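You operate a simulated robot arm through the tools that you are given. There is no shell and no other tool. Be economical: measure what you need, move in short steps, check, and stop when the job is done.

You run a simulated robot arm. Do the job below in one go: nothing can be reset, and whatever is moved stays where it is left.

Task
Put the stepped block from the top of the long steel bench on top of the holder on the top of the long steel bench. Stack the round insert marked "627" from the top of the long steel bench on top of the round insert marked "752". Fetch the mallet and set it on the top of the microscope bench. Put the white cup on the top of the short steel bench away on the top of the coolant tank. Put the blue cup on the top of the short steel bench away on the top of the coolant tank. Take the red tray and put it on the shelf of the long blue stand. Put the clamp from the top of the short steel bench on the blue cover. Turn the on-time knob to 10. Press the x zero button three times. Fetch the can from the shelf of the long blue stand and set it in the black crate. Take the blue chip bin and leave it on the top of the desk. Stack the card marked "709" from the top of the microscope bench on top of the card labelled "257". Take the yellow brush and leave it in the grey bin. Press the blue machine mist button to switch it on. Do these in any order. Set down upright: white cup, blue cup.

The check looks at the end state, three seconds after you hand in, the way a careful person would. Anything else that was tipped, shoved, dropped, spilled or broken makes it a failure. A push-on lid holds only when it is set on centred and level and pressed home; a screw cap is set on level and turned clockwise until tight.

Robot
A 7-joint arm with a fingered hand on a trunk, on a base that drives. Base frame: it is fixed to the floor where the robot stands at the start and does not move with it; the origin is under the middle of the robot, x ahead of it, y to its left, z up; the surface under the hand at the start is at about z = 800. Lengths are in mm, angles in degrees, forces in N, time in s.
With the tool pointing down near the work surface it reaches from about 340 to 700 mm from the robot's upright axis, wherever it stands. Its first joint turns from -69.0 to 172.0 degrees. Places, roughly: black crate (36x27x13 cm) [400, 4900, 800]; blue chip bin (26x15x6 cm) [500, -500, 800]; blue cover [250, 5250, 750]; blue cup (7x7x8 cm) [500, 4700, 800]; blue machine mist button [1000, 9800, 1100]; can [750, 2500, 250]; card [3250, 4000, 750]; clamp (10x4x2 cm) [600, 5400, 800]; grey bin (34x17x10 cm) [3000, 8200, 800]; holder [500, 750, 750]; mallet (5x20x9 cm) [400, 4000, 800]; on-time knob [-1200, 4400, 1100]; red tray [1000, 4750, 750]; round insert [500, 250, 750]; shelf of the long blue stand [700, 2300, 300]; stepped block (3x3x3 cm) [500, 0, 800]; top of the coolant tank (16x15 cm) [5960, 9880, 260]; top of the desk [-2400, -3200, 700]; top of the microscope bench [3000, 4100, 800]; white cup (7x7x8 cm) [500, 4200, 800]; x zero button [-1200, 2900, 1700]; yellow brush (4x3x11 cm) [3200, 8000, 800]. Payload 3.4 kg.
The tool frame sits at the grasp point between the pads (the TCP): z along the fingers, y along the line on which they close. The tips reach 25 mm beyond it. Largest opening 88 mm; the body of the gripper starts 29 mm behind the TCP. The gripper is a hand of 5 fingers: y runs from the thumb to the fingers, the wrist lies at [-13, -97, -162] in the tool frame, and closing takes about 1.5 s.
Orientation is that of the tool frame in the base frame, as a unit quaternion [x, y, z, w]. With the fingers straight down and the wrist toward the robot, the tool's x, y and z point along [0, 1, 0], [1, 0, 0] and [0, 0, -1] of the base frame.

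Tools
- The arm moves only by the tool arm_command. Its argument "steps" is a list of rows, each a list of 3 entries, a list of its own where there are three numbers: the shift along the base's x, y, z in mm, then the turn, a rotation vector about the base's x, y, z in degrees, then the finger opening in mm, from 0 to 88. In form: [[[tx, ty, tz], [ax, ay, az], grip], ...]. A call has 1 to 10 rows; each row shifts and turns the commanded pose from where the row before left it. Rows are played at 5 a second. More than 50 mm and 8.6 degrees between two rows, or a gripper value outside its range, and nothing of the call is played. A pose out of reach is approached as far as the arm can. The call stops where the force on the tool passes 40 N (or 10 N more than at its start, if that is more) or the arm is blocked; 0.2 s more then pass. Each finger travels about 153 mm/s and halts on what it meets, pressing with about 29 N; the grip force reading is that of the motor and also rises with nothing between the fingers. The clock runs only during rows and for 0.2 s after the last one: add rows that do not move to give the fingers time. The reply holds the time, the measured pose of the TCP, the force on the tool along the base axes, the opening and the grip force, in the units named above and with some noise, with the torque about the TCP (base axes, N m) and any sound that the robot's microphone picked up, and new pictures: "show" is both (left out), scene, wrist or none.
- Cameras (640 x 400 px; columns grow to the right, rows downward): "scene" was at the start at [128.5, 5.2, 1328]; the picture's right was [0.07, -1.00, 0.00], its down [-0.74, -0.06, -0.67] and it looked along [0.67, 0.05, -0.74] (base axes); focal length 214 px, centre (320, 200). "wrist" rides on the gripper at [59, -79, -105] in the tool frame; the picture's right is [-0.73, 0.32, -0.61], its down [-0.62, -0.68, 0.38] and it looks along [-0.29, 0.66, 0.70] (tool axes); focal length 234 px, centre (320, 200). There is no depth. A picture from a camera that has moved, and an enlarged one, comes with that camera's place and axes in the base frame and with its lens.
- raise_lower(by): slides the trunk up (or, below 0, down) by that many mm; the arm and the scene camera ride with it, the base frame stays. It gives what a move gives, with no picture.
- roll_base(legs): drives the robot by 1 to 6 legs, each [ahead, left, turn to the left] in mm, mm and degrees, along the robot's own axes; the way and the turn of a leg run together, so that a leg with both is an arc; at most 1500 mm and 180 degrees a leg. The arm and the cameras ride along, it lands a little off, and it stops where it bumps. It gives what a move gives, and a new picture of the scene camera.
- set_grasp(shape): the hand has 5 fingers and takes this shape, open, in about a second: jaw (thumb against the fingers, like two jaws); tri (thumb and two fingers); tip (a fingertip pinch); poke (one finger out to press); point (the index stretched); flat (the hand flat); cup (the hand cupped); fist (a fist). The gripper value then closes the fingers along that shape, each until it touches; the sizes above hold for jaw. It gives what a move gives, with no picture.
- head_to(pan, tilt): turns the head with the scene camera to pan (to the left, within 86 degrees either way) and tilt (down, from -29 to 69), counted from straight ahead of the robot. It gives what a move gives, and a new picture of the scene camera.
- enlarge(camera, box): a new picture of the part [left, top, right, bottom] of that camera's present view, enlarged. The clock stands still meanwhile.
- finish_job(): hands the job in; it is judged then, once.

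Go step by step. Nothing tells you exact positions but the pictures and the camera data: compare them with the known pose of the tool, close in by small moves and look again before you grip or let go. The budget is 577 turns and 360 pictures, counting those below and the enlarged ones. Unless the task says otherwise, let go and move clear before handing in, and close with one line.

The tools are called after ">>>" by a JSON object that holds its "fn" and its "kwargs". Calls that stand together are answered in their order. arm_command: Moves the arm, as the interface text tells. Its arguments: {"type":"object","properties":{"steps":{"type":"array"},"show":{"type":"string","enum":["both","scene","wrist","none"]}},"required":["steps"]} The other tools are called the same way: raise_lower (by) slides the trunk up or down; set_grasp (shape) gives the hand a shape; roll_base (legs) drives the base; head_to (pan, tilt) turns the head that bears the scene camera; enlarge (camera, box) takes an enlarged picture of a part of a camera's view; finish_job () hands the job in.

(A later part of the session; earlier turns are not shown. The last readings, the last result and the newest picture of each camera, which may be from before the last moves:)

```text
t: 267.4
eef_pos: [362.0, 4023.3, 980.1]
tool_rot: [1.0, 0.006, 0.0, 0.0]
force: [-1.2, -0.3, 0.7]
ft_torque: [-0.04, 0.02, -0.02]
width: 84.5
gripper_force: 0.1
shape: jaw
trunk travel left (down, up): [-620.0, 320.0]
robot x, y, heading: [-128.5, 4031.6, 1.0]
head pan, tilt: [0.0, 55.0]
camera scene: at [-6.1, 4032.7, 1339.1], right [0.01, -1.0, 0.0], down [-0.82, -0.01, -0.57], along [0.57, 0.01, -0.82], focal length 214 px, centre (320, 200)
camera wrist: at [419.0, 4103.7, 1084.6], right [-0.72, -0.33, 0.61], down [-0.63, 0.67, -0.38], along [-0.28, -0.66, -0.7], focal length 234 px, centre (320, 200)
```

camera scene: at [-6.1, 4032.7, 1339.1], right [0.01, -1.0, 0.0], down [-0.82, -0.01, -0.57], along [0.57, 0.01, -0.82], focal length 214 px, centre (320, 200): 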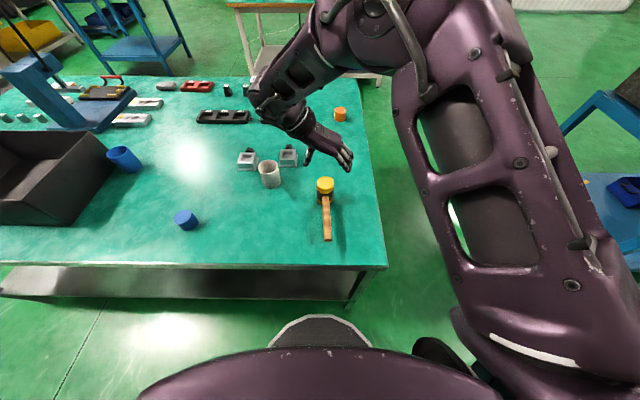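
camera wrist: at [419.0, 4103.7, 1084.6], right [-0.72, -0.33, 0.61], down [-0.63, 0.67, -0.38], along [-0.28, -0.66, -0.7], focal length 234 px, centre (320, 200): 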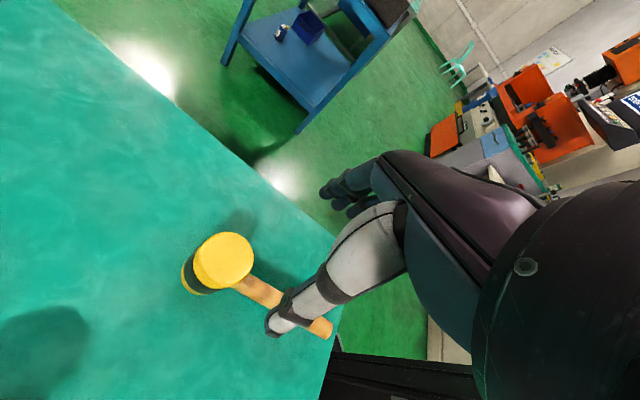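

The two views differ by ~20 mm; I go a bit lower and look again.

>>> {"fn": "arm_command", "kwargs": {"steps": [[[12, 5, -20], [0, 0, 0], 85], [[0, 0, -15], [0, 0, 0], 85], [[0, 0, 0], [0, 0, 0], 85]], "show": "both"}}

>>> {"fn": "enlarge", "kwargs": {"camera": "scene", "box": [260, 120, 400, 260]}}

```text
t: 268.2
eef_pos: [374.1, 4028.9, 945.2]
tool_rot: [1.0, 0.006, -0.001, 0.001]
force: [-0.1, 0.7, 0.9]
ft_torque: [0.01, 0.03, 0.01]
width: 84.9
gripper_force: 0.1
shape: jaw
trunk travel left (down, up): [-620.0, 320.0]
robot x, y, heading: [-129.2, 4031.1, 0.8]
head pan, tilt: [0.0, 55.0]
camera scene: at [-5.2, 4032.7, 1339.0], right [0.01, -1.0, 0.0], down [-0.82, -0.01, -0.57], along [0.57, 0.01, -0.82], focal length 214 px, centre (320, 200)
camera wrist: at [431.8, 4109.3, 1049.4], right [-0.72, -0.33, 0.61], down [-0.63, 0.67, -0.38], along [-0.28, -0.66, -0.7], focal length 234 px, centre (320, 200)
```

scene: 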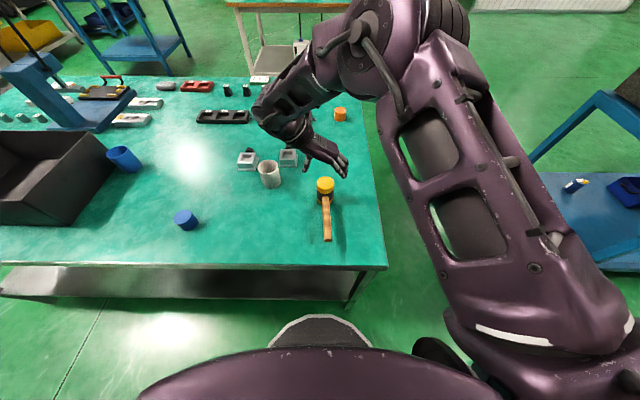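
wrist: 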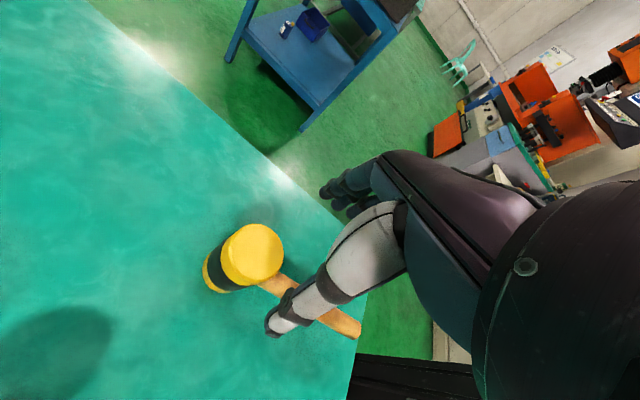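

```text
2.86 times, centred on (330, 190) of scene
camera zoom: at [-5.2, 4032.7, 1339.0], right [0.01, -1.0, 0.0], down [-0.82, -0.01, -0.57], along [0.57, 0.01, -0.82], focal length 613 px, centre (291, 229)
```

zoom: 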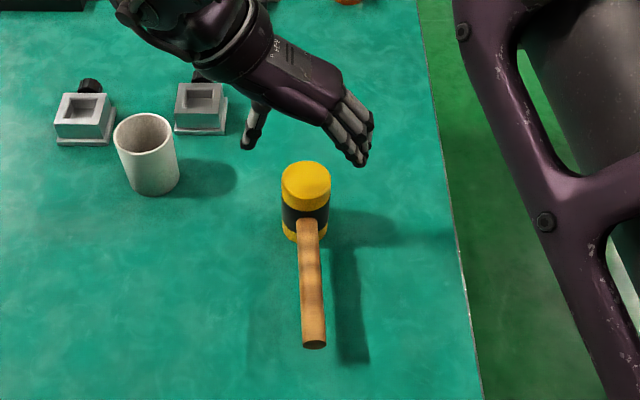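

Both estimates are within the opening, so I descend until the fingertips straddle the top and judge there.

>>> {"fn": "arm_command", "kwargs": {"steps": [[[3, 3, -20], [0, 0, 0], 88], [[0, 0, -15], [0, 0, 0], 88], [[0, 0, 0], [0, 0, 0], 88]], "show": "both"}}

>>> {"fn": "enlarge", "kwargs": {"camera": "scene", "box": [260, 120, 400, 260]}}

```text
t: 269.0
eef_pos: [377.6, 4030.7, 910.0]
tool_rot: [1.0, 0.006, -0.001, 0.0]
force: [0.3, -0.6, -0.3]
ft_torque: [0.03, 0.0, 0.02]
width: 87.8
gripper_force: 0.1
shape: jaw
trunk travel left (down, up): [-620.0, 320.0]
robot x, y, heading: [-128.2, 4034.9, 1.0]
head pan, tilt: [0.0, 55.0]
camera scene: at [-5.3, 4032.8, 1339.0], right [0.01, -1.0, 0.0], down [-0.82, -0.01, -0.57], along [0.57, 0.01, -0.82], focal length 214 px, centre (320, 200)
camera wrist: at [434.8, 4111.0, 1014.4], right [-0.72, -0.33, 0.61], down [-0.63, 0.67, -0.38], along [-0.28, -0.66, -0.7], focal length 234 px, centre (320, 200)
```

scene: 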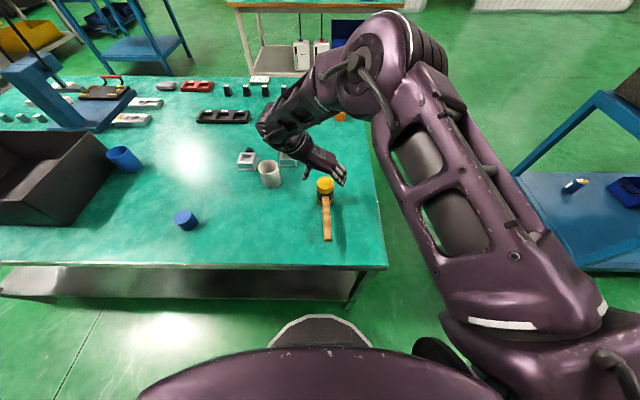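
wrist: 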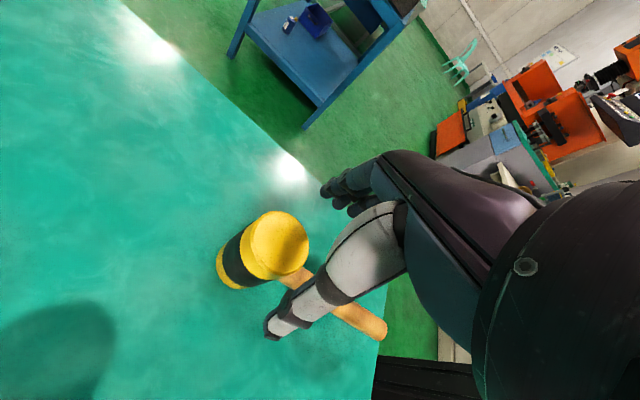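

```text
2.86 times, centred on (330, 190) of scene
camera zoom: at [-5.3, 4032.8, 1339.0], right [0.01, -1.0, 0.0], down [-0.82, -0.01, -0.57], along [0.57, 0.01, -0.82], focal length 613 px, centre (291, 229)
```

zoom: 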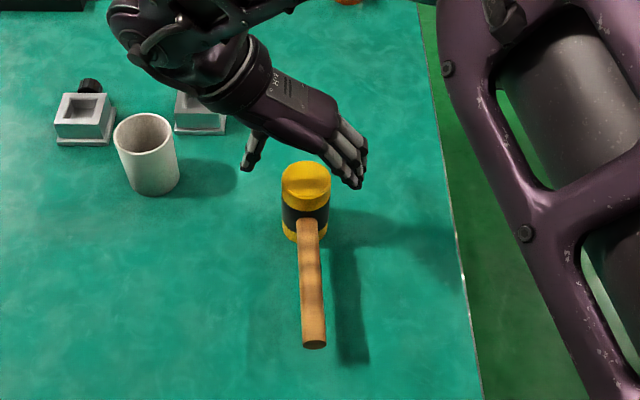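

Intersecting both views: head at [391, 4025], top at z≈858 (shorter than assumed). I correct and descend.

>>> {"fn": "arm_command", "kwargs": {"steps": [[[13, -5, 0], [0, 0, 0], 88], [[0, 0, -25], [0, 0, 0], 88], [[0, 0, -20], [0, 0, 0], 88], [[0, 0, 0], [0, 0, 0], 88]], "show": "wrist"}}

```text
t: 270.0
eef_pos: [391.2, 4024.6, 865.0]
tool_rot: [1.0, 0.006, -0.001, 0.001]
force: [0.3, 0.3, -0.1]
ft_torque: [0.02, -0.04, -0.02]
width: 87.7
gripper_force: 0.2
shape: jaw
trunk travel left (down, up): [-620.0, 320.0]
robot x, y, heading: [-127.6, 4036.4, 0.9]
head pan, tilt: [0.0, 55.0]
camera wrist: at [448.6, 4105.3, 969.3], right [-0.72, -0.33, 0.61], down [-0.63, 0.67, -0.38], along [-0.28, -0.66, -0.7], focal length 234 px, centre (320, 200)
```

wrist: 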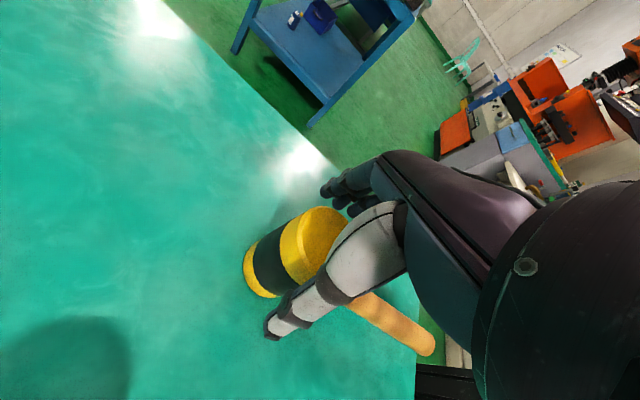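

>>> {"fn": "arm_command", "kwargs": {"steps": [[[0, 0, -15], [0, 0, 0], 88], [[0, 0, 0], [0, 0, 0], 65], [[0, 0, 0], [0, 0, 0], 50], [[0, 0, 0], [0, 0, 0], 35], [[0, 0, 0], [0, 0, 0], 25], [[0, 0, 0], [0, 0, 0], 25], [[0, 0, 0], [0, 0, 0], 25]], "show": "none"}}

>>> {"fn": "arm_command", "kwargs": {"steps": [[[0, 0, 20], [0, 0, 0], 25], [[0, 0, 30], [0, 0, 0], 25], [[0, 0, 30], [0, 0, 0], 25], [[0, 0, 0], [0, 0, 0], 25]], "show": "both"}}

```text
t: 271.6
eef_pos: [390.3, 4024.2, 850.4]
tool_rot: [1.0, 0.006, -0.001, 0.0]
force: [0.4, -0.5, -0.5]
ft_torque: [0.0, -0.02, 0.0]
width: 42.1
gripper_force: 28.4
shape: jaw
trunk travel left (down, up): [-620.0, 320.0]
robot x, y, heading: [-127.4, 4032.5, 0.8]
head pan, tilt: [0.0, 55.0]
```

```text
t: 272.6
eef_pos: [388.4, 4026.0, 929.4]
tool_rot: [1.0, 0.007, 0.0, -0.002]
force: [0.7, -0.3, -4.7]
ft_torque: [-0.04, -0.11, 0.01]
width: 41.3
gripper_force: 28.7
shape: jaw
out of reach, approached as far as the arm can: row 3
trunk travel left (down, up): [-620.0, 320.0]
robot x, y, heading: [-130.2, 4032.5, 0.9]
head pan, tilt: [0.0, 55.0]
camera scene: at [-4.1, 4032.7, 1338.9], right [0.01, -1.0, 0.0], down [-0.82, -0.01, -0.57], along [0.57, 0.01, -0.82], focal length 214 px, centre (320, 200)
camera wrist: at [445.5, 4105.8, 1034.2], right [-0.72, -0.34, 0.6], down [-0.63, 0.67, -0.38], along [-0.28, -0.66, -0.7], focal length 234 px, centre (320, 200)
```

scene: 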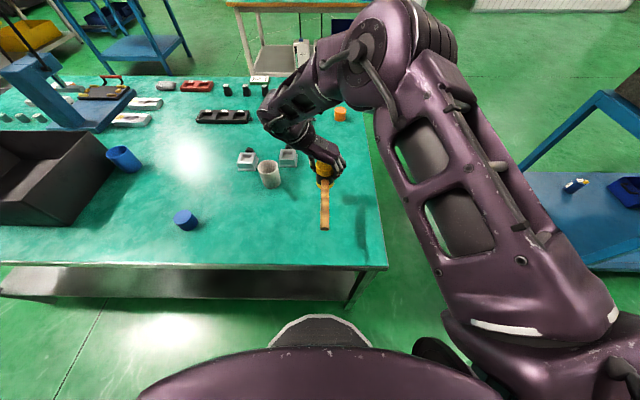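
wrist: 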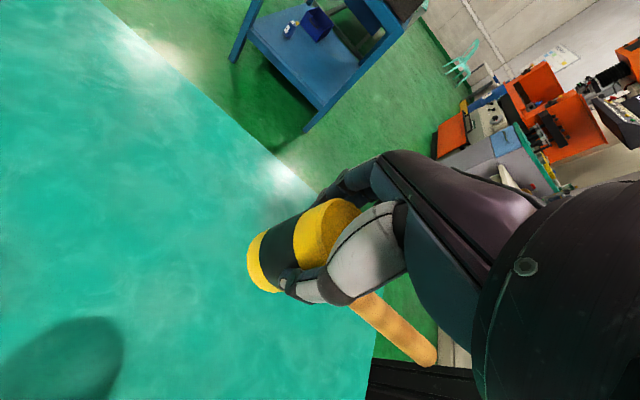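

The mallet is held (~4 N). I raise it, back out, and drive around the bench's right end toward the microscope bench.

>>> {"fn": "raise_lower", "kwargs": {"by": 150}}

>>> {"fn": "roll_base", "kwargs": {"legs": [[-130, 0, 0], [0, -730, 0], [1300, 0, 0], [850, 0, 0]]}}

>>> {"fn": "head_to", "kwargs": {"pan": 25, "tilt": 30}}

```text
t: 274.4
eef_pos: [388.9, 4025.7, 1079.8]
tool_rot: [1.0, 0.007, 0.0, -0.002]
force: [0.4, -0.1, -4.4]
ft_torque: [0.01, -0.1, 0.01]
width: 41.4
gripper_force: 29.4
shape: jaw
trunk travel left (down, up): [-770.0, 170.0]
robot x, y, heading: [-129.6, 4030.2, 0.9]
head pan, tilt: [0.0, 55.0]
```

```text
t: 289.5
eef_pos: [2429.8, 3275.9, 1079.6]
tool_rot: [1.0, 0.0, 0.001, -0.002]
force: [0.0, -1.5, -3.6]
ft_torque: [0.02, -0.08, -0.03]
width: 41.3
gripper_force: 29.2
shape: jaw
trunk travel left (down, up): [-770.0, 170.0]
robot x, y, heading: [1917.1, 3290.1, 0.0]
head pan, tilt: [0.0, 55.0]
camera scene: at [2037.6, 3289.4, 1489.0], right [0.0, -1.0, 0.0], down [-0.82, 0.0, -0.57], along [0.57, 0.0, -0.82], focal length 214 px, centre (320, 200)
```

scene: 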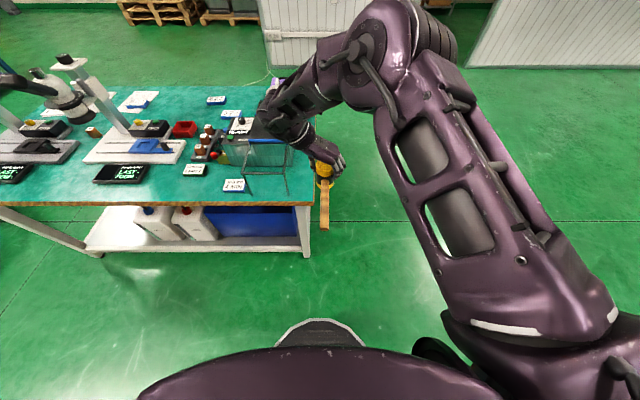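

```text
t: 290.4
eef_pos: [2430.4, 3276.6, 1080.1]
tool_rot: [1.0, 0.0, 0.0, -0.002]
force: [0.0, -0.1, -4.3]
ft_torque: [0.0, -0.07, -0.01]
width: 41.4
gripper_force: 29.3
shape: jaw
trunk travel left (down, up): [-770.0, 170.0]
robot x, y, heading: [1916.7, 3295.3, -0.1]
head pan, tilt: [25.0, 30.0]
camera scene: at [2047.6, 3327.4, 1524.9], right [0.42, -0.91, 0.0], down [-0.45, -0.21, -0.87], along [0.79, 0.36, -0.5], focal length 214 px, centre (320, 200)
```

scene: 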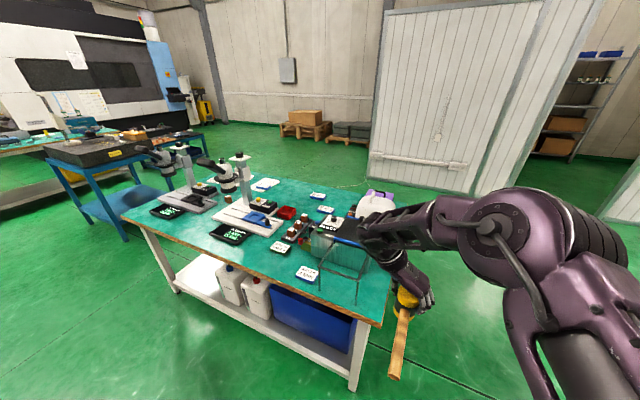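

I see the microscope bench (front edge x≈2498, right end y≈3328). I zoom in for free space and the cards.

>>> {"fn": "enlarge", "kwargs": {"camera": "scene", "box": [130, 160, 390, 320]}}

>>> {"fn": "head_to", "kwargs": {"pan": 40, "tilt": 45}}

>>> {"fn": "enlarge", "kwargs": {"camera": "scene", "box": [200, 60, 480, 240]}}

```text
2.46 times, centred on (260, 240) of scene
camera zoom: at [2047.6, 3327.4, 1524.9], right [0.42, -0.91, 0.0], down [-0.45, -0.21, -0.87], along [0.79, 0.36, -0.5], focal length 528 px, centre (468, 102)
```

zoom: 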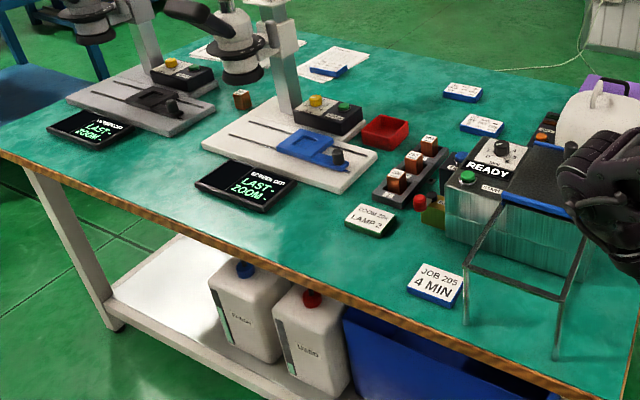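

```text
t: 291.2
eef_pos: [2429.9, 3276.2, 1080.0]
tool_rot: [1.0, 0.0, 0.001, -0.002]
force: [-0.7, 0.2, -3.8]
ft_torque: [-0.01, -0.06, 0.02]
width: 41.7
gripper_force: 28.2
shape: jaw
trunk travel left (down, up): [-770.0, 170.0]
robot x, y, heading: [1916.0, 3288.5, -0.2]
head pan, tilt: [40.0, 45.0]
camera scene: at [2028.2, 3341.6, 1502.4], right [0.64, -0.77, 0.0], down [-0.54, -0.45, -0.71], along [0.54, 0.45, -0.71], focal length 214 px, centre (320, 200)
```

scene: 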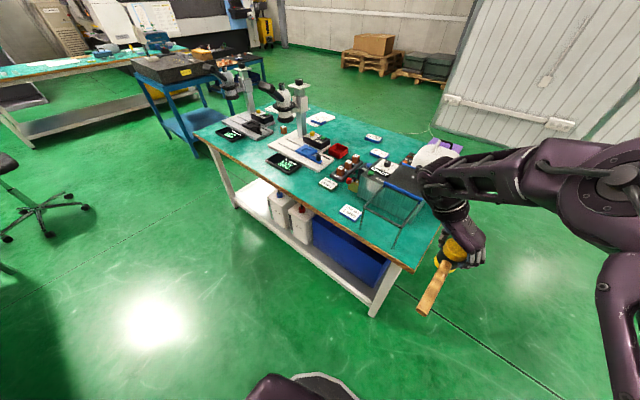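

```text
2.22 times, centred on (340, 150) of scene
camera zoom: at [2028.2, 3341.6, 1502.4], right [0.64, -0.77, 0.0], down [-0.54, -0.45, -0.71], along [0.54, 0.45, -0.71], focal length 477 px, centre (276, 311)
```

zoom: 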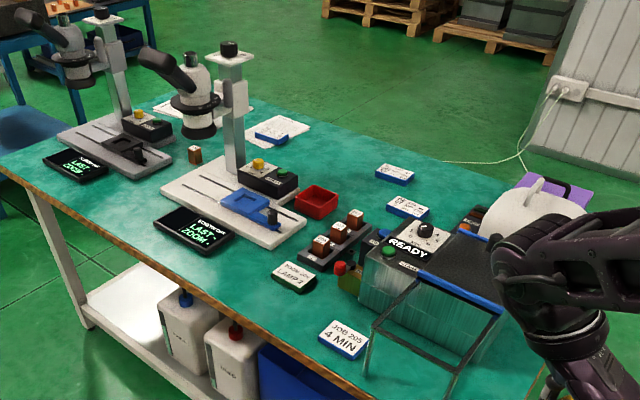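

>>> {"fn": "enlarge", "kwargs": {"camera": "scene", "box": [310, 170, 380, 225]}}

>>> {"fn": "enlarge", "kwargs": {"camera": "scene", "box": [355, 125, 400, 165]}}

>>> {"fn": "enlarge", "kwargs": {"camera": "scene", "box": [295, 100, 345, 140]}}

```text
7.27 times, centred on (345, 198) of scene
camera zoom: at [2028.2, 3341.6, 1502.4], right [0.64, -0.77, 0.0], down [-0.54, -0.45, -0.71], along [0.54, 0.45, -0.71], focal length 1560 px, centre (138, 218)
```

zoom: 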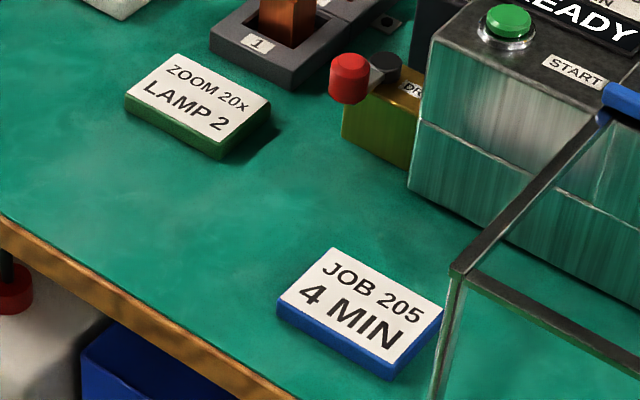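

```text
10.00 times, centred on (378, 145) of scene
camera zoom: at [2028.2, 3341.6, 1502.4], right [0.64, -0.77, 0.0], down [-0.54, -0.45, -0.71], along [0.54, 0.45, -0.71], focal length 2145 px, centre (-255, 750)
```

zoom: 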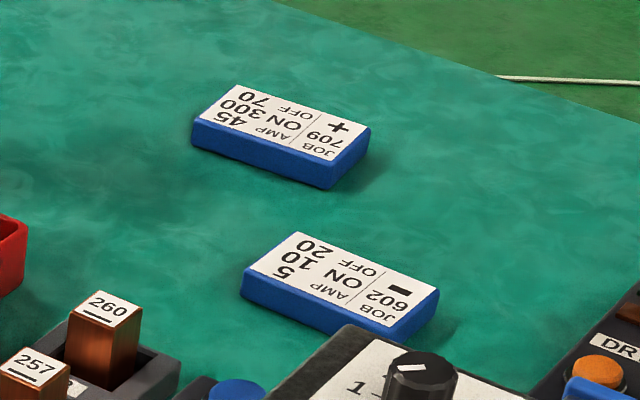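

```text
10.00 times, centred on (320, 120) of scene
camera zoom: at [2028.2, 3341.6, 1502.4], right [0.64, -0.77, 0.0], down [-0.54, -0.45, -0.71], along [0.54, 0.45, -0.71], focal length 2145 px, centre (320, 1000)
```

zoom: 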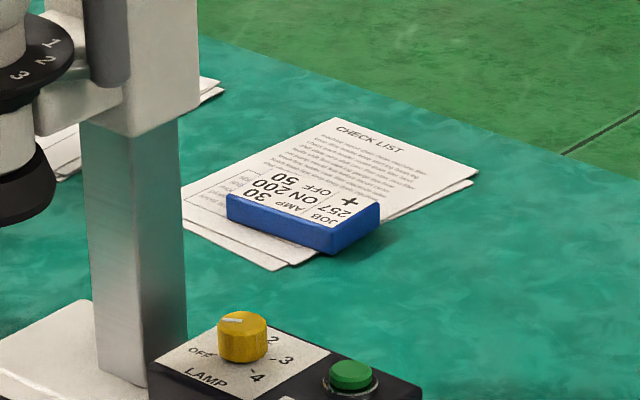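

Card 709 is at ~[3196, 3867] and 257 at ~[3151, 4296], both near the back edge (x≈3380), so I'll work from the back side, and put the mallet there between them too. I drive around the right end.

>>> {"fn": "roll_base", "kwargs": {"legs": [[0, -480, 0], [1300, 0, 0]]}}

>>> {"fn": "head_to", "kwargs": {"pan": 10, "tilt": 25}}

```text
t: 300.3
eef_pos: [3760.0, 2814.7, 1079.0]
tool_rot: [1.0, 0.006, 0.0, -0.002]
force: [1.0, -0.1, -4.1]
ft_torque: [-0.03, -0.12, -0.02]
width: 41.5
gripper_force: 29.3
shape: jaw
trunk travel left (down, up): [-770.0, 170.0]
robot x, y, heading: [3243.6, 2823.7, 0.8]
head pan, tilt: [40.0, 45.0]
camera scene: at [3356.4, 2875.1, 1502.4], right [0.65, -0.76, 0.0], down [-0.54, -0.46, -0.71], along [0.54, 0.46, -0.71], focal length 214 px, centre (320, 200)
```

scene: 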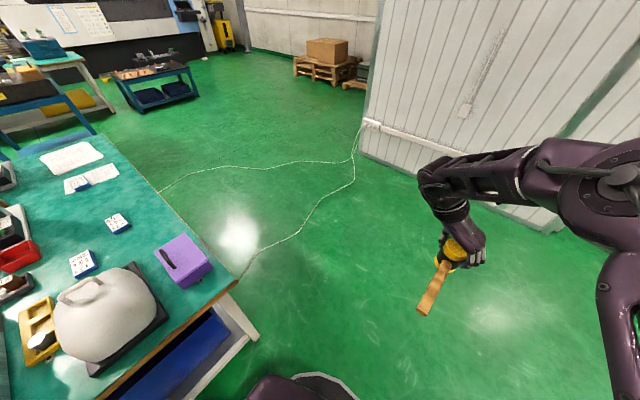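

```text
t: 301.3
eef_pos: [3759.3, 2813.5, 1078.7]
tool_rot: [1.0, 0.006, 0.001, -0.003]
force: [-0.4, -0.1, -3.8]
ft_torque: [0.02, -0.06, 0.05]
width: 41.1
gripper_force: 29.6
shape: jaw
trunk travel left (down, up): [-770.0, 170.0]
robot x, y, heading: [3246.1, 2822.4, 0.7]
head pan, tilt: [10.0, 25.0]
camera scene: at [3385.2, 2839.2, 1532.9], right [0.18, -0.98, 0.0], down [-0.42, -0.08, -0.91], along [0.89, 0.17, -0.42], focal length 214 px, centre (320, 200)
```

scene: 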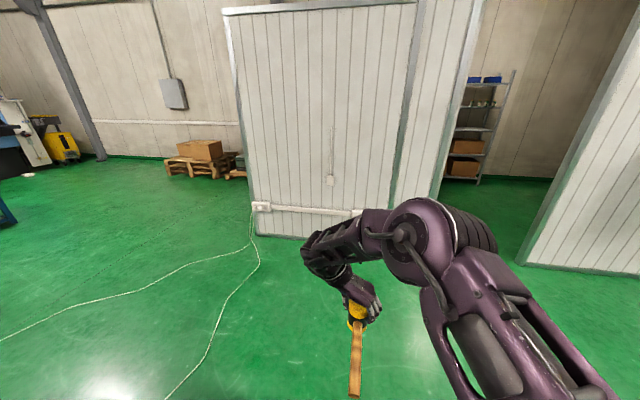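

I continue to x≈3805, turn around, and slide along the back side to y≈4060.

>>> {"fn": "roll_base", "kwargs": {"legs": [[570, 0, 0], [0, 0, 179.5], [0, -1230, 0]]}}

>>> {"fn": "head_to", "kwargs": {"pan": 0, "tilt": 50}}

>>> {"fn": "enlarge", "kwargs": {"camera": "scene", "box": [120, 100, 440, 300]}}

```text
t: 317.6
eef_pos: [3333.3, 4083.4, 1079.2]
tool_rot: [0.006, 1.0, -0.003, -0.001]
force: [-0.5, -0.5, -4.0]
ft_torque: [-0.02, 0.1, 0.01]
width: 41.3
gripper_force: 29.7
shape: jaw
trunk travel left (down, up): [-770.0, 170.0]
robot x, y, heading: [3848.2, 4066.4, 179.1]
head pan, tilt: [10.0, 25.0]
camera scene: at [3706.4, 4049.8, 1532.9], right [-0.16, 0.99, 0.0], down [0.42, 0.07, -0.91], along [-0.89, -0.15, -0.42], focal length 214 px, centre (320, 200)
```

scene: 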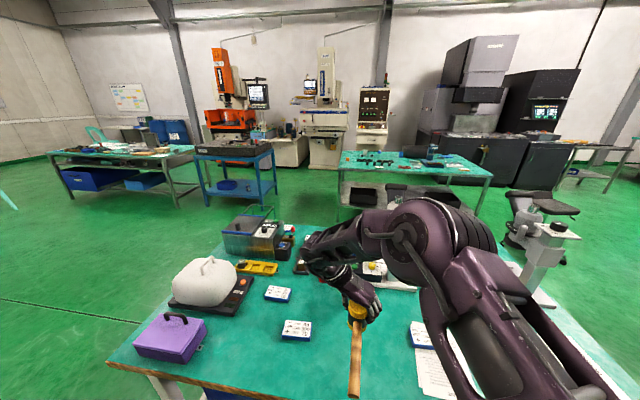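

```text
t: 318.5
eef_pos: [3333.0, 4084.2, 1080.6]
tool_rot: [0.006, 1.0, -0.003, -0.001]
force: [0.0, -0.4, -4.3]
ft_torque: [0.03, 0.07, -0.02]
width: 41.4
gripper_force: 29.0
shape: jaw
trunk travel left (down, up): [-770.0, 170.0]
robot x, y, heading: [3845.9, 4061.6, 179.2]
head pan, tilt: [0.0, 50.0]
camera scene: at [3720.3, 4065.5, 1495.5], right [0.01, 1.0, 0.0], down [0.77, -0.01, -0.64], along [-0.64, 0.01, -0.77], focal length 214 px, centre (320, 200)
```

scene: 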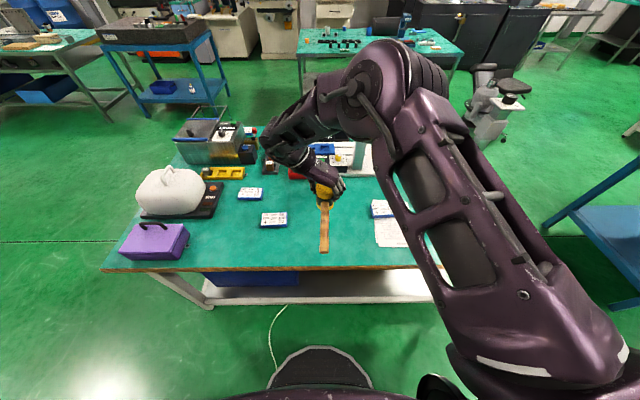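

```text
2.00 times, centred on (280, 200) of scene
camera zoom: at [3720.3, 4065.5, 1495.5], right [0.01, 1.0, 0.0], down [0.77, -0.01, -0.64], along [-0.64, 0.01, -0.77], focal length 429 px, centre (400, 200)
```

zoom: 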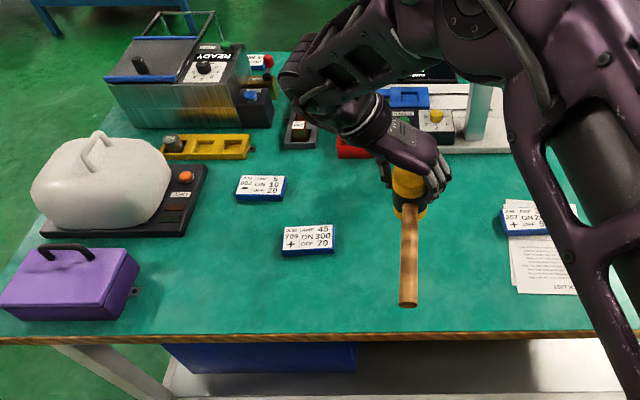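

The cards 709 (~[3246, 3896]) and 257 (~[3202, 4353]) are on either side. I set the mallet down between them: drive 95 mm ahead and lower.

>>> {"fn": "roll_base", "kwargs": {"legs": [[95, 0, 0]]}}

>>> {"fn": "raise_lower", "kwargs": {"by": -150}}

>>> {"fn": "arm_command", "kwargs": {"steps": [[[0, 0, -30], [0, 0, 0], 25], [[0, 0, -30], [0, 0, 0], 25], [[0, 0, -10], [0, 0, 0], 25], [[0, 0, 0], [0, 0, 0], 25]], "show": "wrist"}}

```text
t: 319.6
eef_pos: [3238.3, 4085.5, 1078.2]
tool_rot: [0.006, 1.0, -0.002, -0.001]
force: [-0.3, 0.0, -4.2]
ft_torque: [0.0, 0.06, -0.03]
width: 41.6
gripper_force: 29.1
shape: jaw
trunk travel left (down, up): [-770.0, 170.0]
robot x, y, heading: [3756.4, 4063.2, 179.2]
head pan, tilt: [0.0, 50.0]
camera scene: at [3626.1, 4066.7, 1495.5], right [0.01, 1.0, 0.0], down [0.77, -0.01, -0.64], along [-0.64, 0.01, -0.77], focal length 214 px, centre (320, 200)
```

scene: 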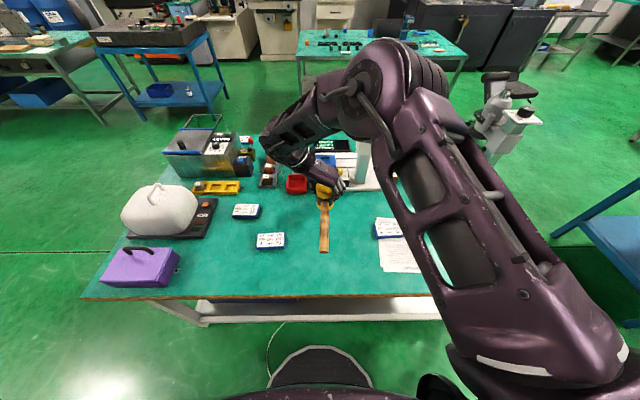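

```text
t: 321.4
eef_pos: [3239.2, 4085.9, 929.6]
tool_rot: [0.005, 1.0, -0.002, -0.001]
force: [0.1, -0.1, -3.9]
ft_torque: [-0.01, 0.04, 0.02]
width: 41.1
gripper_force: 28.8
shape: jaw
trunk travel left (down, up): [-620.0, 320.0]
robot x, y, heading: [3758.7, 4066.4, 179.1]
head pan, tilt: [0.0, 50.0]
```

```text
t: 322.4
eef_pos: [3239.2, 4086.8, 860.3]
tool_rot: [0.006, 1.0, -0.003, 0.0]
force: [0.3, 0.1, -4.4]
ft_torque: [0.01, 0.08, -0.04]
width: 41.4
gripper_force: 28.9
shape: jaw
trunk travel left (down, up): [-620.0, 320.0]
robot x, y, heading: [3753.9, 4066.2, 179.4]
head pan, tilt: [0.0, 50.0]
camera wrist: at [3178.0, 4008.2, 964.7], right [0.73, 0.32, 0.6], down [0.61, -0.69, -0.38], along [0.3, 0.65, -0.7], focal length 234 px, centre (320, 200)
```

wrist: 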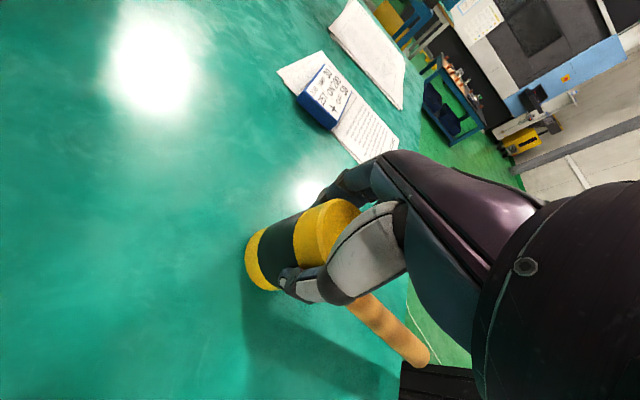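

>>> {"fn": "arm_command", "kwargs": {"steps": [[[0, 0, -5], [0, 0, 0], 25], [[0, 0, -3], [0, 0, 0], 25], [[0, 0, -2], [0, 0, 0], 25], [[0, 0, -2], [0, 0, 0], 25], [[0, 0, 0], [0, 0, 0], 25]], "show": "none"}}

```text
t: 323.6
eef_pos: [3238.6, 4085.7, 850.1]
tool_rot: [0.006, 1.0, -0.003, -0.003]
force: [-5.7, 1.5, 16.5]
ft_torque: [0.11, 0.03, 0.01]
width: 41.7
gripper_force: 29.0
shape: jaw
trunk travel left (down, up): [-620.0, 320.0]
robot x, y, heading: [3754.2, 4065.6, 179.2]
head pan, tilt: [0.0, 50.0]
```

Seated. I open and rise straight up.

>>> {"fn": "arm_command", "kwargs": {"steps": [[[0, 0, 1.5], [0, 0, 0], 30], [[0, 0, 0], [0, 0, 0], 55], [[0, 0, 0], [0, 0, 0], 80], [[0, 0, 0], [0, 0, 0], 88], [[0, 0, 25], [0, 0, 0], 88], [[0, 0, 40], [0, 0, 0], 88], [[0, 0, 30], [0, 0, 0], 88], [[0, 0, 0], [0, 0, 0], 88]], "show": "both"}}

```text
t: 325.4
eef_pos: [3238.0, 4085.5, 943.1]
tool_rot: [0.004, 1.0, -0.005, -0.003]
force: [-0.2, -0.3, -0.5]
ft_torque: [0.01, 0.01, 0.02]
width: 87.5
gripper_force: 0.1
shape: jaw
trunk travel left (down, up): [-620.0, 320.0]
robot x, y, heading: [3754.9, 4067.3, 179.3]
head pan, tilt: [0.0, 50.0]
camera scene: at [3626.1, 4066.7, 1345.5], right [0.01, 1.0, 0.0], down [0.77, -0.01, -0.64], along [-0.64, 0.01, -0.77], focal length 214 px, centre (320, 200)
camera wrist: at [3179.2, 4009.4, 1050.1], right [0.73, 0.32, 0.6], down [0.62, -0.69, -0.38], along [0.29, 0.65, -0.7], focal length 234 px, centre (320, 200)
```

scene: 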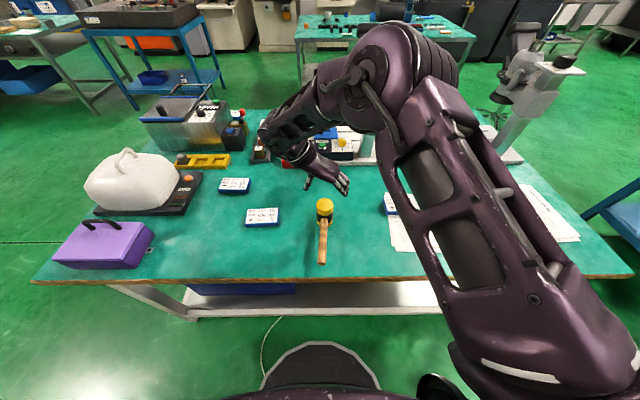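
wrist: 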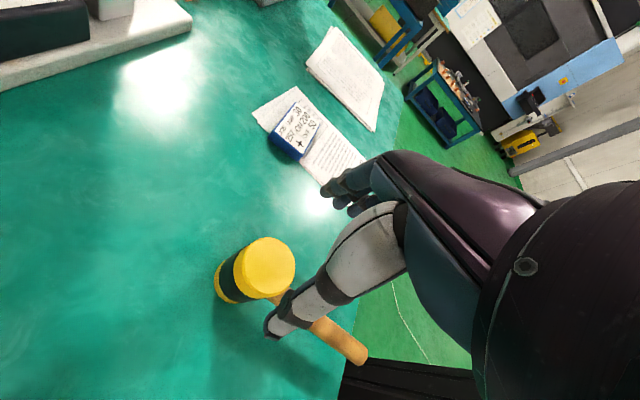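

The mallet stands well. Now card 709: I move the base up, turn the hand back to default yaw and go over the card.

>>> {"fn": "roll_base", "kwargs": {"legs": [[50, 0, 0]]}}

>>> {"fn": "arm_command", "kwargs": {"steps": [[[5, -18, 2], [0, 0, 8.5], 88], [[5, -18, 2], [0, 0, 8.5], 88], [[5, -18, 2], [0, 0, 8.5], 88], [[5, -18, 2], [0, 0, 8.5], 88], [[5, -18, 2], [0, 0, 8.5], 88], [[5, -18, 2], [0, 0, 8.5], 88], [[5, -18, 2], [0, 0, 8.5], 88], [[5, -18, 2], [0, 0, 8.5], 88], [[5, -18, 2], [0, 0, 8.5], 88], [[5, -18, 2], [0, 0, 8.5], 88]], "show": "none"}}

>>> {"fn": "arm_command", "kwargs": {"steps": [[[5, -5, -15], [0, 0, 5], 88], [[0, 0, 0], [0, 0, 0], 88]], "show": "both"}}

```text
t: 326.3
eef_pos: [3187.9, 4085.8, 944.6]
tool_rot: [0.004, 1.0, -0.005, -0.002]
force: [-0.5, -0.7, 0.4]
ft_torque: [0.01, -0.04, -0.01]
width: 87.8
gripper_force: 0.1
shape: jaw
trunk travel left (down, up): [-620.0, 320.0]
robot x, y, heading: [3703.3, 4063.5, 179.5]
head pan, tilt: [0.0, 50.0]
camera scene: at [3576.0, 4067.2, 1345.4], right [0.01, 1.0, 0.0], down [0.77, -0.01, -0.64], along [-0.64, 0.01, -0.77], focal length 214 px, centre (320, 200)
```

scene: 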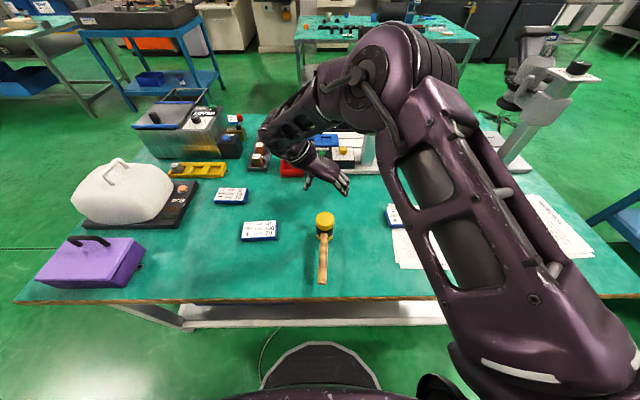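

```text
t: 328.5
eef_pos: [3238.4, 3905.3, 964.3]
tool_rot: [-0.673, 0.739, -0.006, 0.001]
force: [1.0, 0.0, 0.6]
ft_torque: [-0.01, 0.0, 0.0]
width: 87.6
gripper_force: 0.1
shape: jaw
trunk travel left (down, up): [-620.0, 320.0]
robot x, y, heading: [3703.6, 4066.2, 179.1]
head pan, tilt: [0.0, 50.0]
```

```text
t: 329.1
eef_pos: [3246.0, 3902.6, 948.0]
tool_rot: [-0.704, 0.71, -0.006, 0.0]
force: [-0.1, 0.2, 0.2]
ft_torque: [0.02, -0.01, -0.01]
width: 87.8
gripper_force: 0.1
shape: jaw
trunk travel left (down, up): [-620.0, 320.0]
robot x, y, heading: [3703.6, 4065.2, 179.5]
head pan, tilt: [0.0, 50.0]
camera scene: at [3577.4, 4067.2, 1345.6], right [0.01, 1.0, 0.0], down [0.77, -0.01, -0.64], along [-0.64, 0.01, -0.77], focal length 214 px, centre (320, 200)
camera wrist: at [3322.4, 3843.7, 1054.1], right [-0.32, 0.73, 0.6], down [0.69, 0.62, -0.38], along [-0.65, 0.29, -0.7], focal length 234 px, centre (320, 200)
```

scene: 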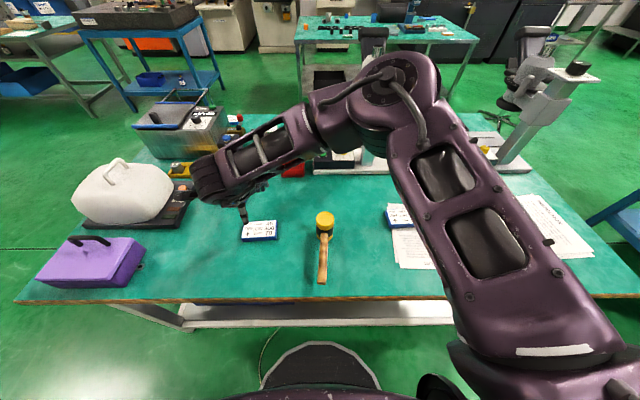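
wrist: 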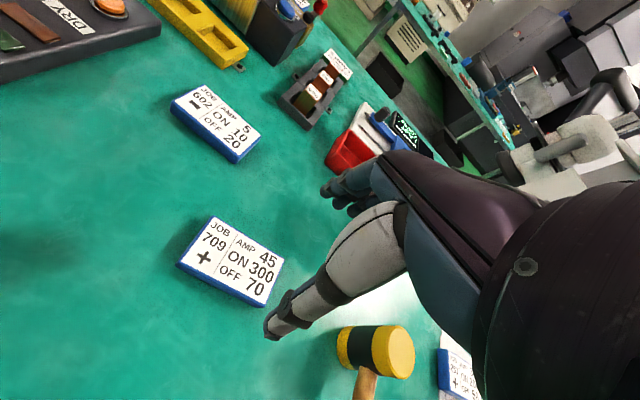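

Card 709 centre ≈ [3239, 3892], 92 × 54 mm, turned ~4°. I tilt the fingers down 13°, align and descend.

>>> {"fn": "arm_command", "kwargs": {"steps": [[[-3, -6, -20], [0, -6.5, 0], 80], [[-2, -5, -20], [0, -6.5, 0], 80], [[0, 0, -25], [0, 0, 3.5], 80], [[0, 0, -25], [0, 0, 0], 78], [[0, 0, -20], [0, 0, 0], 75], [[0, 0, 0], [0, 0, 0], 75]], "show": "wrist"}}

>>> {"fn": "enlarge", "kwargs": {"camera": "wrist", "box": [200, 150, 400, 310]}}

```text
t: 330.5
eef_pos: [3240.7, 3888.9, 836.7]
tool_rot: [0.72, -0.684, 0.083, -0.084]
force: [0.5, 0.4, 0.1]
ft_torque: [0.0, -0.03, 0.03]
width: 75.2
gripper_force: 0.0
shape: jaw
trunk travel left (down, up): [-620.0, 320.0]
robot x, y, heading: [3705.9, 4064.3, 179.4]
head pan, tilt: [0.0, 50.0]
camera wrist: at [3295.5, 3834.0, 958.2], right [-0.49, 0.7, 0.51], down [0.72, 0.66, -0.22], along [-0.49, 0.26, -0.83], focal length 234 px, centre (320, 200)
```

wrist: 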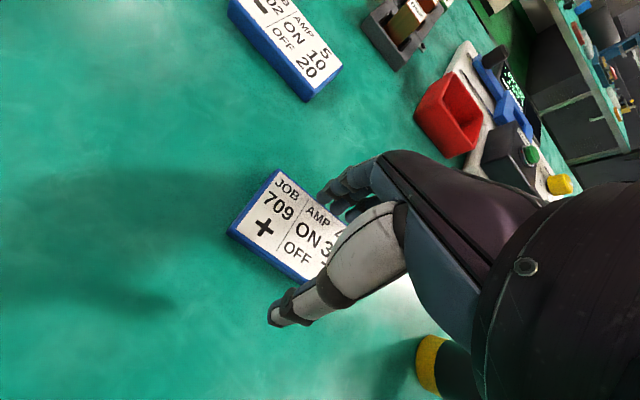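

```text
2.50 times, centred on (300, 230) of wrist
camera zoom: at [3295.5, 3834.0, 958.2], right [-0.49, 0.7, 0.51], down [0.72, 0.66, -0.22], along [-0.49, 0.26, -0.83], focal length 585 px, centre (370, 125)
```

zoom: 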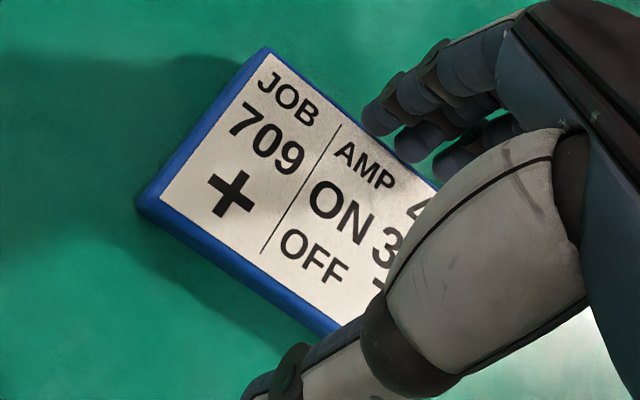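

I shift 6 mm outward so both sides clear, then lower and close.

>>> {"fn": "arm_command", "kwargs": {"steps": [[[-6, 2, 0], [0, 0, 0], 84], [[0, 0, -8], [0, 0, 0], 84], [[0, 0, -6], [0, 0, 0], 84], [[0, 0, -5], [0, 0, 0], 82], [[0, 0, 0], [0, 0, 0], 82]], "show": "wrist"}}

>>> {"fn": "enlarge", "kwargs": {"camera": "wrist", "box": [200, 150, 400, 310]}}

```text
t: 331.7
eef_pos: [3233.1, 3891.4, 820.5]
tool_rot: [0.721, -0.683, 0.083, -0.085]
force: [0.5, -0.8, -0.6]
ft_torque: [0.01, -0.02, -0.02]
width: 82.4
gripper_force: 0.0
shape: jaw
trunk travel left (down, up): [-620.0, 320.0]
robot x, y, heading: [3706.1, 4063.3, 179.3]
head pan, tilt: [0.0, 50.0]
camera wrist: at [3288.2, 3836.8, 941.0], right [-0.49, 0.7, 0.51], down [0.72, 0.66, -0.22], along [-0.49, 0.26, -0.83], focal length 234 px, centre (320, 200)
```

wrist: 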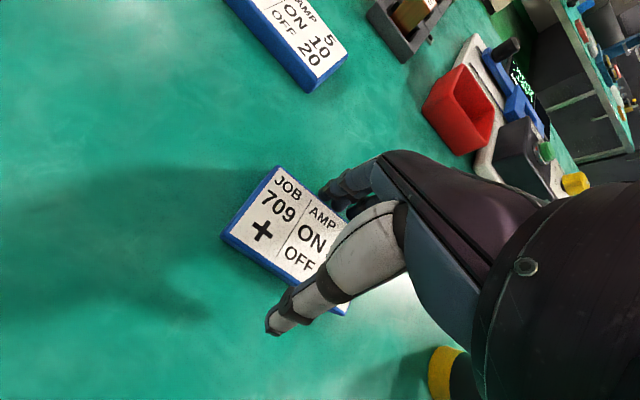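

```text
2.50 times, centred on (300, 230) of wrist
camera zoom: at [3288.2, 3836.8, 941.0], right [-0.49, 0.7, 0.51], down [0.72, 0.66, -0.22], along [-0.49, 0.26, -0.83], focal length 585 px, centre (370, 125)
```

zoom: 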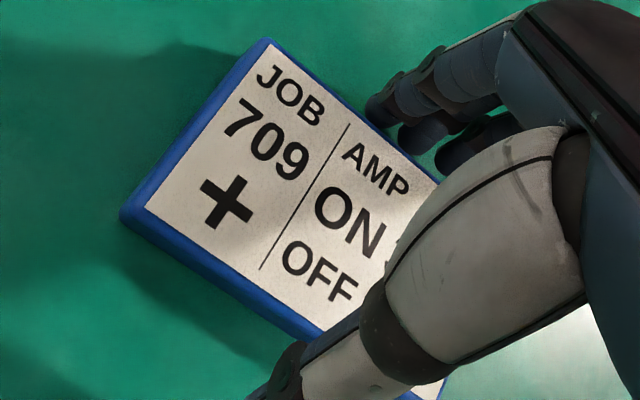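

>>> {"fn": "arm_command", "kwargs": {"steps": [[[-5, 0, 0], [0, 0, 0], 86], [[0, 0, -3], [0, 0, 0], 86], [[0, 0, -2], [0, 0, 0], 86], [[0, 0, 0], [0, 0, 0], 70], [[0, 0, 0], [0, 0, 0], 55], [[0, 0, 0], [0, 0, 0], 40], [[0, 0, 0], [0, 0, 0], 30], [[0, 0, 0], [0, 0, 0], 30]], "show": "wrist"}}

>>> {"fn": "enlarge", "kwargs": {"camera": "wrist", "box": [200, 150, 400, 310]}}

```text
t: 333.5
eef_pos: [3229.5, 3892.4, 816.9]
tool_rot: [0.72, -0.684, 0.082, -0.084]
force: [2.1, -0.8, 9.6]
ft_torque: [-0.02, -0.45, -0.05]
width: 36.1
gripper_force: 0.0
shape: jaw
trunk travel left (down, up): [-620.0, 320.0]
robot x, y, heading: [3706.2, 4067.6, 179.3]
head pan, tilt: [0.0, 50.0]
camera wrist: at [3284.2, 3837.9, 937.0], right [-0.49, 0.7, 0.51], down [0.72, 0.66, -0.22], along [-0.49, 0.26, -0.83], focal length 234 px, centre (320, 200)
```

wrist: 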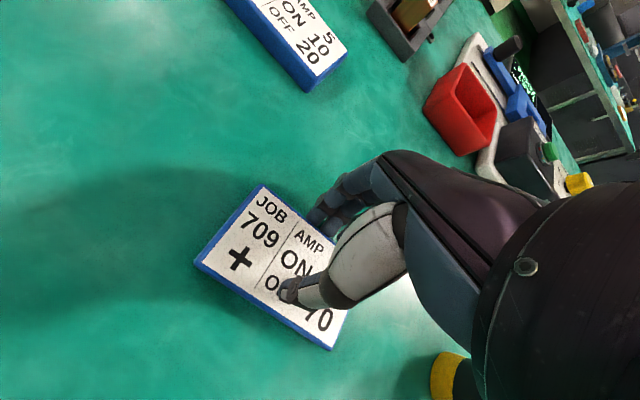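

```text
2.50 times, centred on (300, 230) of wrist
camera zoom: at [3284.2, 3837.9, 937.0], right [-0.49, 0.7, 0.51], down [0.72, 0.66, -0.22], along [-0.49, 0.26, -0.83], focal length 585 px, centre (370, 125)
```

zoom: 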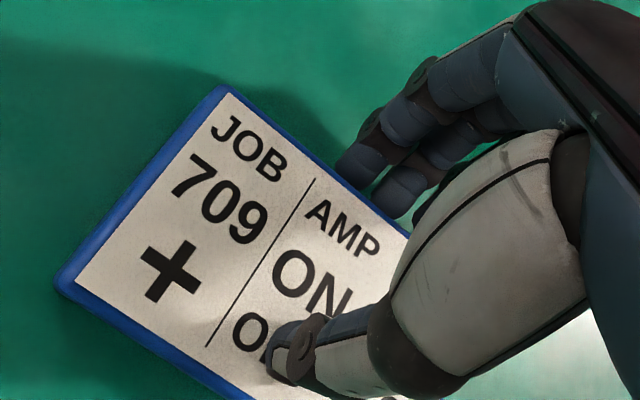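

The thumb rode over the card; the tilt was too much. I lift, reduce the tilt to ~6°, re-centre on the shifted card and go lower.

>>> {"fn": "arm_command", "kwargs": {"steps": [[[0, 0, 15], [0, 0, 0], 50], [[0, 0, 15], [0, 0, 0], 86], [[12, 0, 0], [0, 7, 0], 86], [[10, 0, 0], [0, 0, -1.5], 86], [[0, 0, -12], [0, 0, 0], 86], [[0, 0, 0], [0, 0, 0], 86]], "show": "wrist"}}

>>> {"fn": "enlarge", "kwargs": {"camera": "wrist", "box": [200, 150, 400, 310]}}

```text
t: 334.9
eef_pos: [3251.0, 3893.2, 833.1]
tool_rot: [0.716, -0.696, 0.04, -0.042]
force: [-0.2, 0.8, 0.0]
ft_torque: [-0.02, -0.05, -0.01]
width: 86.0
gripper_force: 0.1
shape: jaw
trunk travel left (down, up): [-620.0, 320.0]
robot x, y, heading: [3706.4, 4063.1, 179.3]
head pan, tilt: [0.0, 50.0]
camera wrist: at [3318.3, 3837.3, 945.7], right [-0.41, 0.71, 0.57], down [0.7, 0.64, -0.3], along [-0.58, 0.28, -0.77], focal length 234 px, centre (320, 200)
```

wrist: 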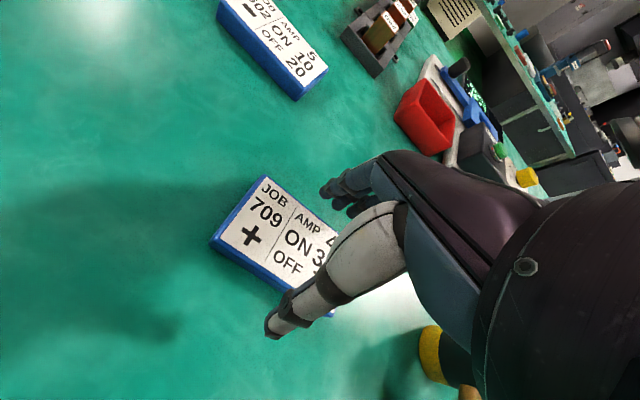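

```text
2.50 times, centred on (300, 230) of wrist
camera zoom: at [3318.3, 3837.3, 945.7], right [-0.41, 0.71, 0.57], down [0.7, 0.64, -0.3], along [-0.58, 0.28, -0.77], focal length 585 px, centre (370, 125)
```

zoom: 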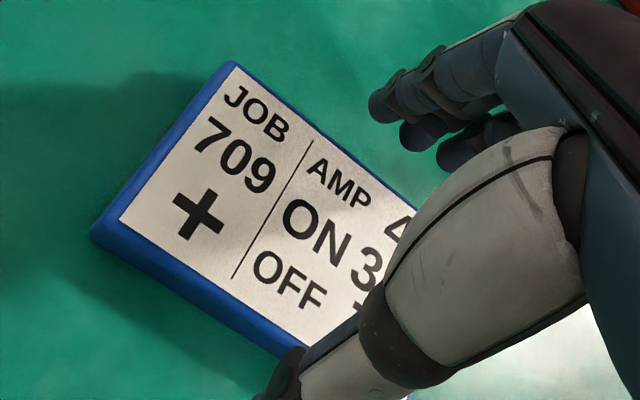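

>>> {"fn": "arm_command", "kwargs": {"steps": [[[4, 0, -6], [0, 0, 0], 86], [[0, 0, -6], [0, 0, 0], 84], [[0, 0, -4], [0, 0, 0], 82], [[0, 0, -2], [0, 0, 0], 82], [[0, 0, 0], [0, 0, 0], 70], [[0, 0, 0], [0, 0, 0], 60], [[0, 0, 0], [0, 0, 0], 50], [[0, 0, 0], [0, 0, 0], 40], [[0, 0, 0], [0, 0, 0], 35]], "show": "wrist"}}

>>> {"fn": "enlarge", "kwargs": {"camera": "wrist", "box": [200, 150, 400, 310]}}

```text
t: 336.9
eef_pos: [3256.2, 3893.5, 815.9]
tool_rot: [0.715, -0.697, 0.04, -0.04]
force: [0.7, -0.3, 6.1]
ft_torque: [0.01, -0.27, 0.06]
width: 53.8
gripper_force: 29.0
shape: jaw
trunk travel left (down, up): [-620.0, 320.0]
robot x, y, heading: [3704.9, 4066.7, 179.4]
head pan, tilt: [0.0, 50.0]
camera wrist: at [3322.9, 3836.8, 929.2], right [-0.41, 0.72, 0.57], down [0.7, 0.64, -0.3], along [-0.58, 0.28, -0.77], focal length 234 px, centre (320, 200)
```

wrist: 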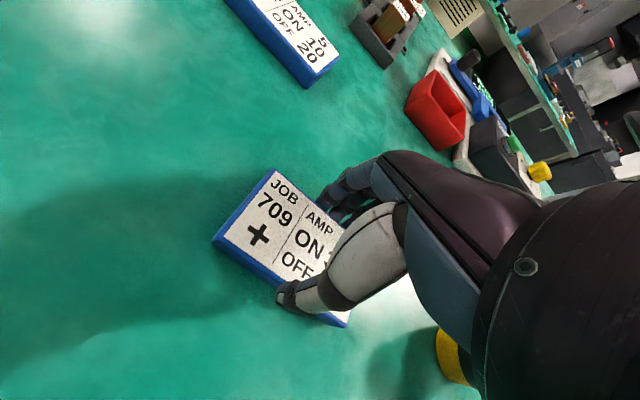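

```text
2.50 times, centred on (300, 230) of wrist
camera zoom: at [3322.9, 3836.8, 929.2], right [-0.41, 0.72, 0.57], down [0.7, 0.64, -0.3], along [-0.58, 0.28, -0.77], focal length 585 px, centre (370, 125)
```

zoom: 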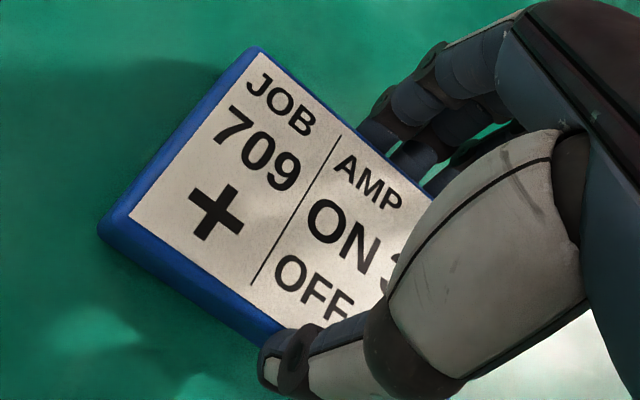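

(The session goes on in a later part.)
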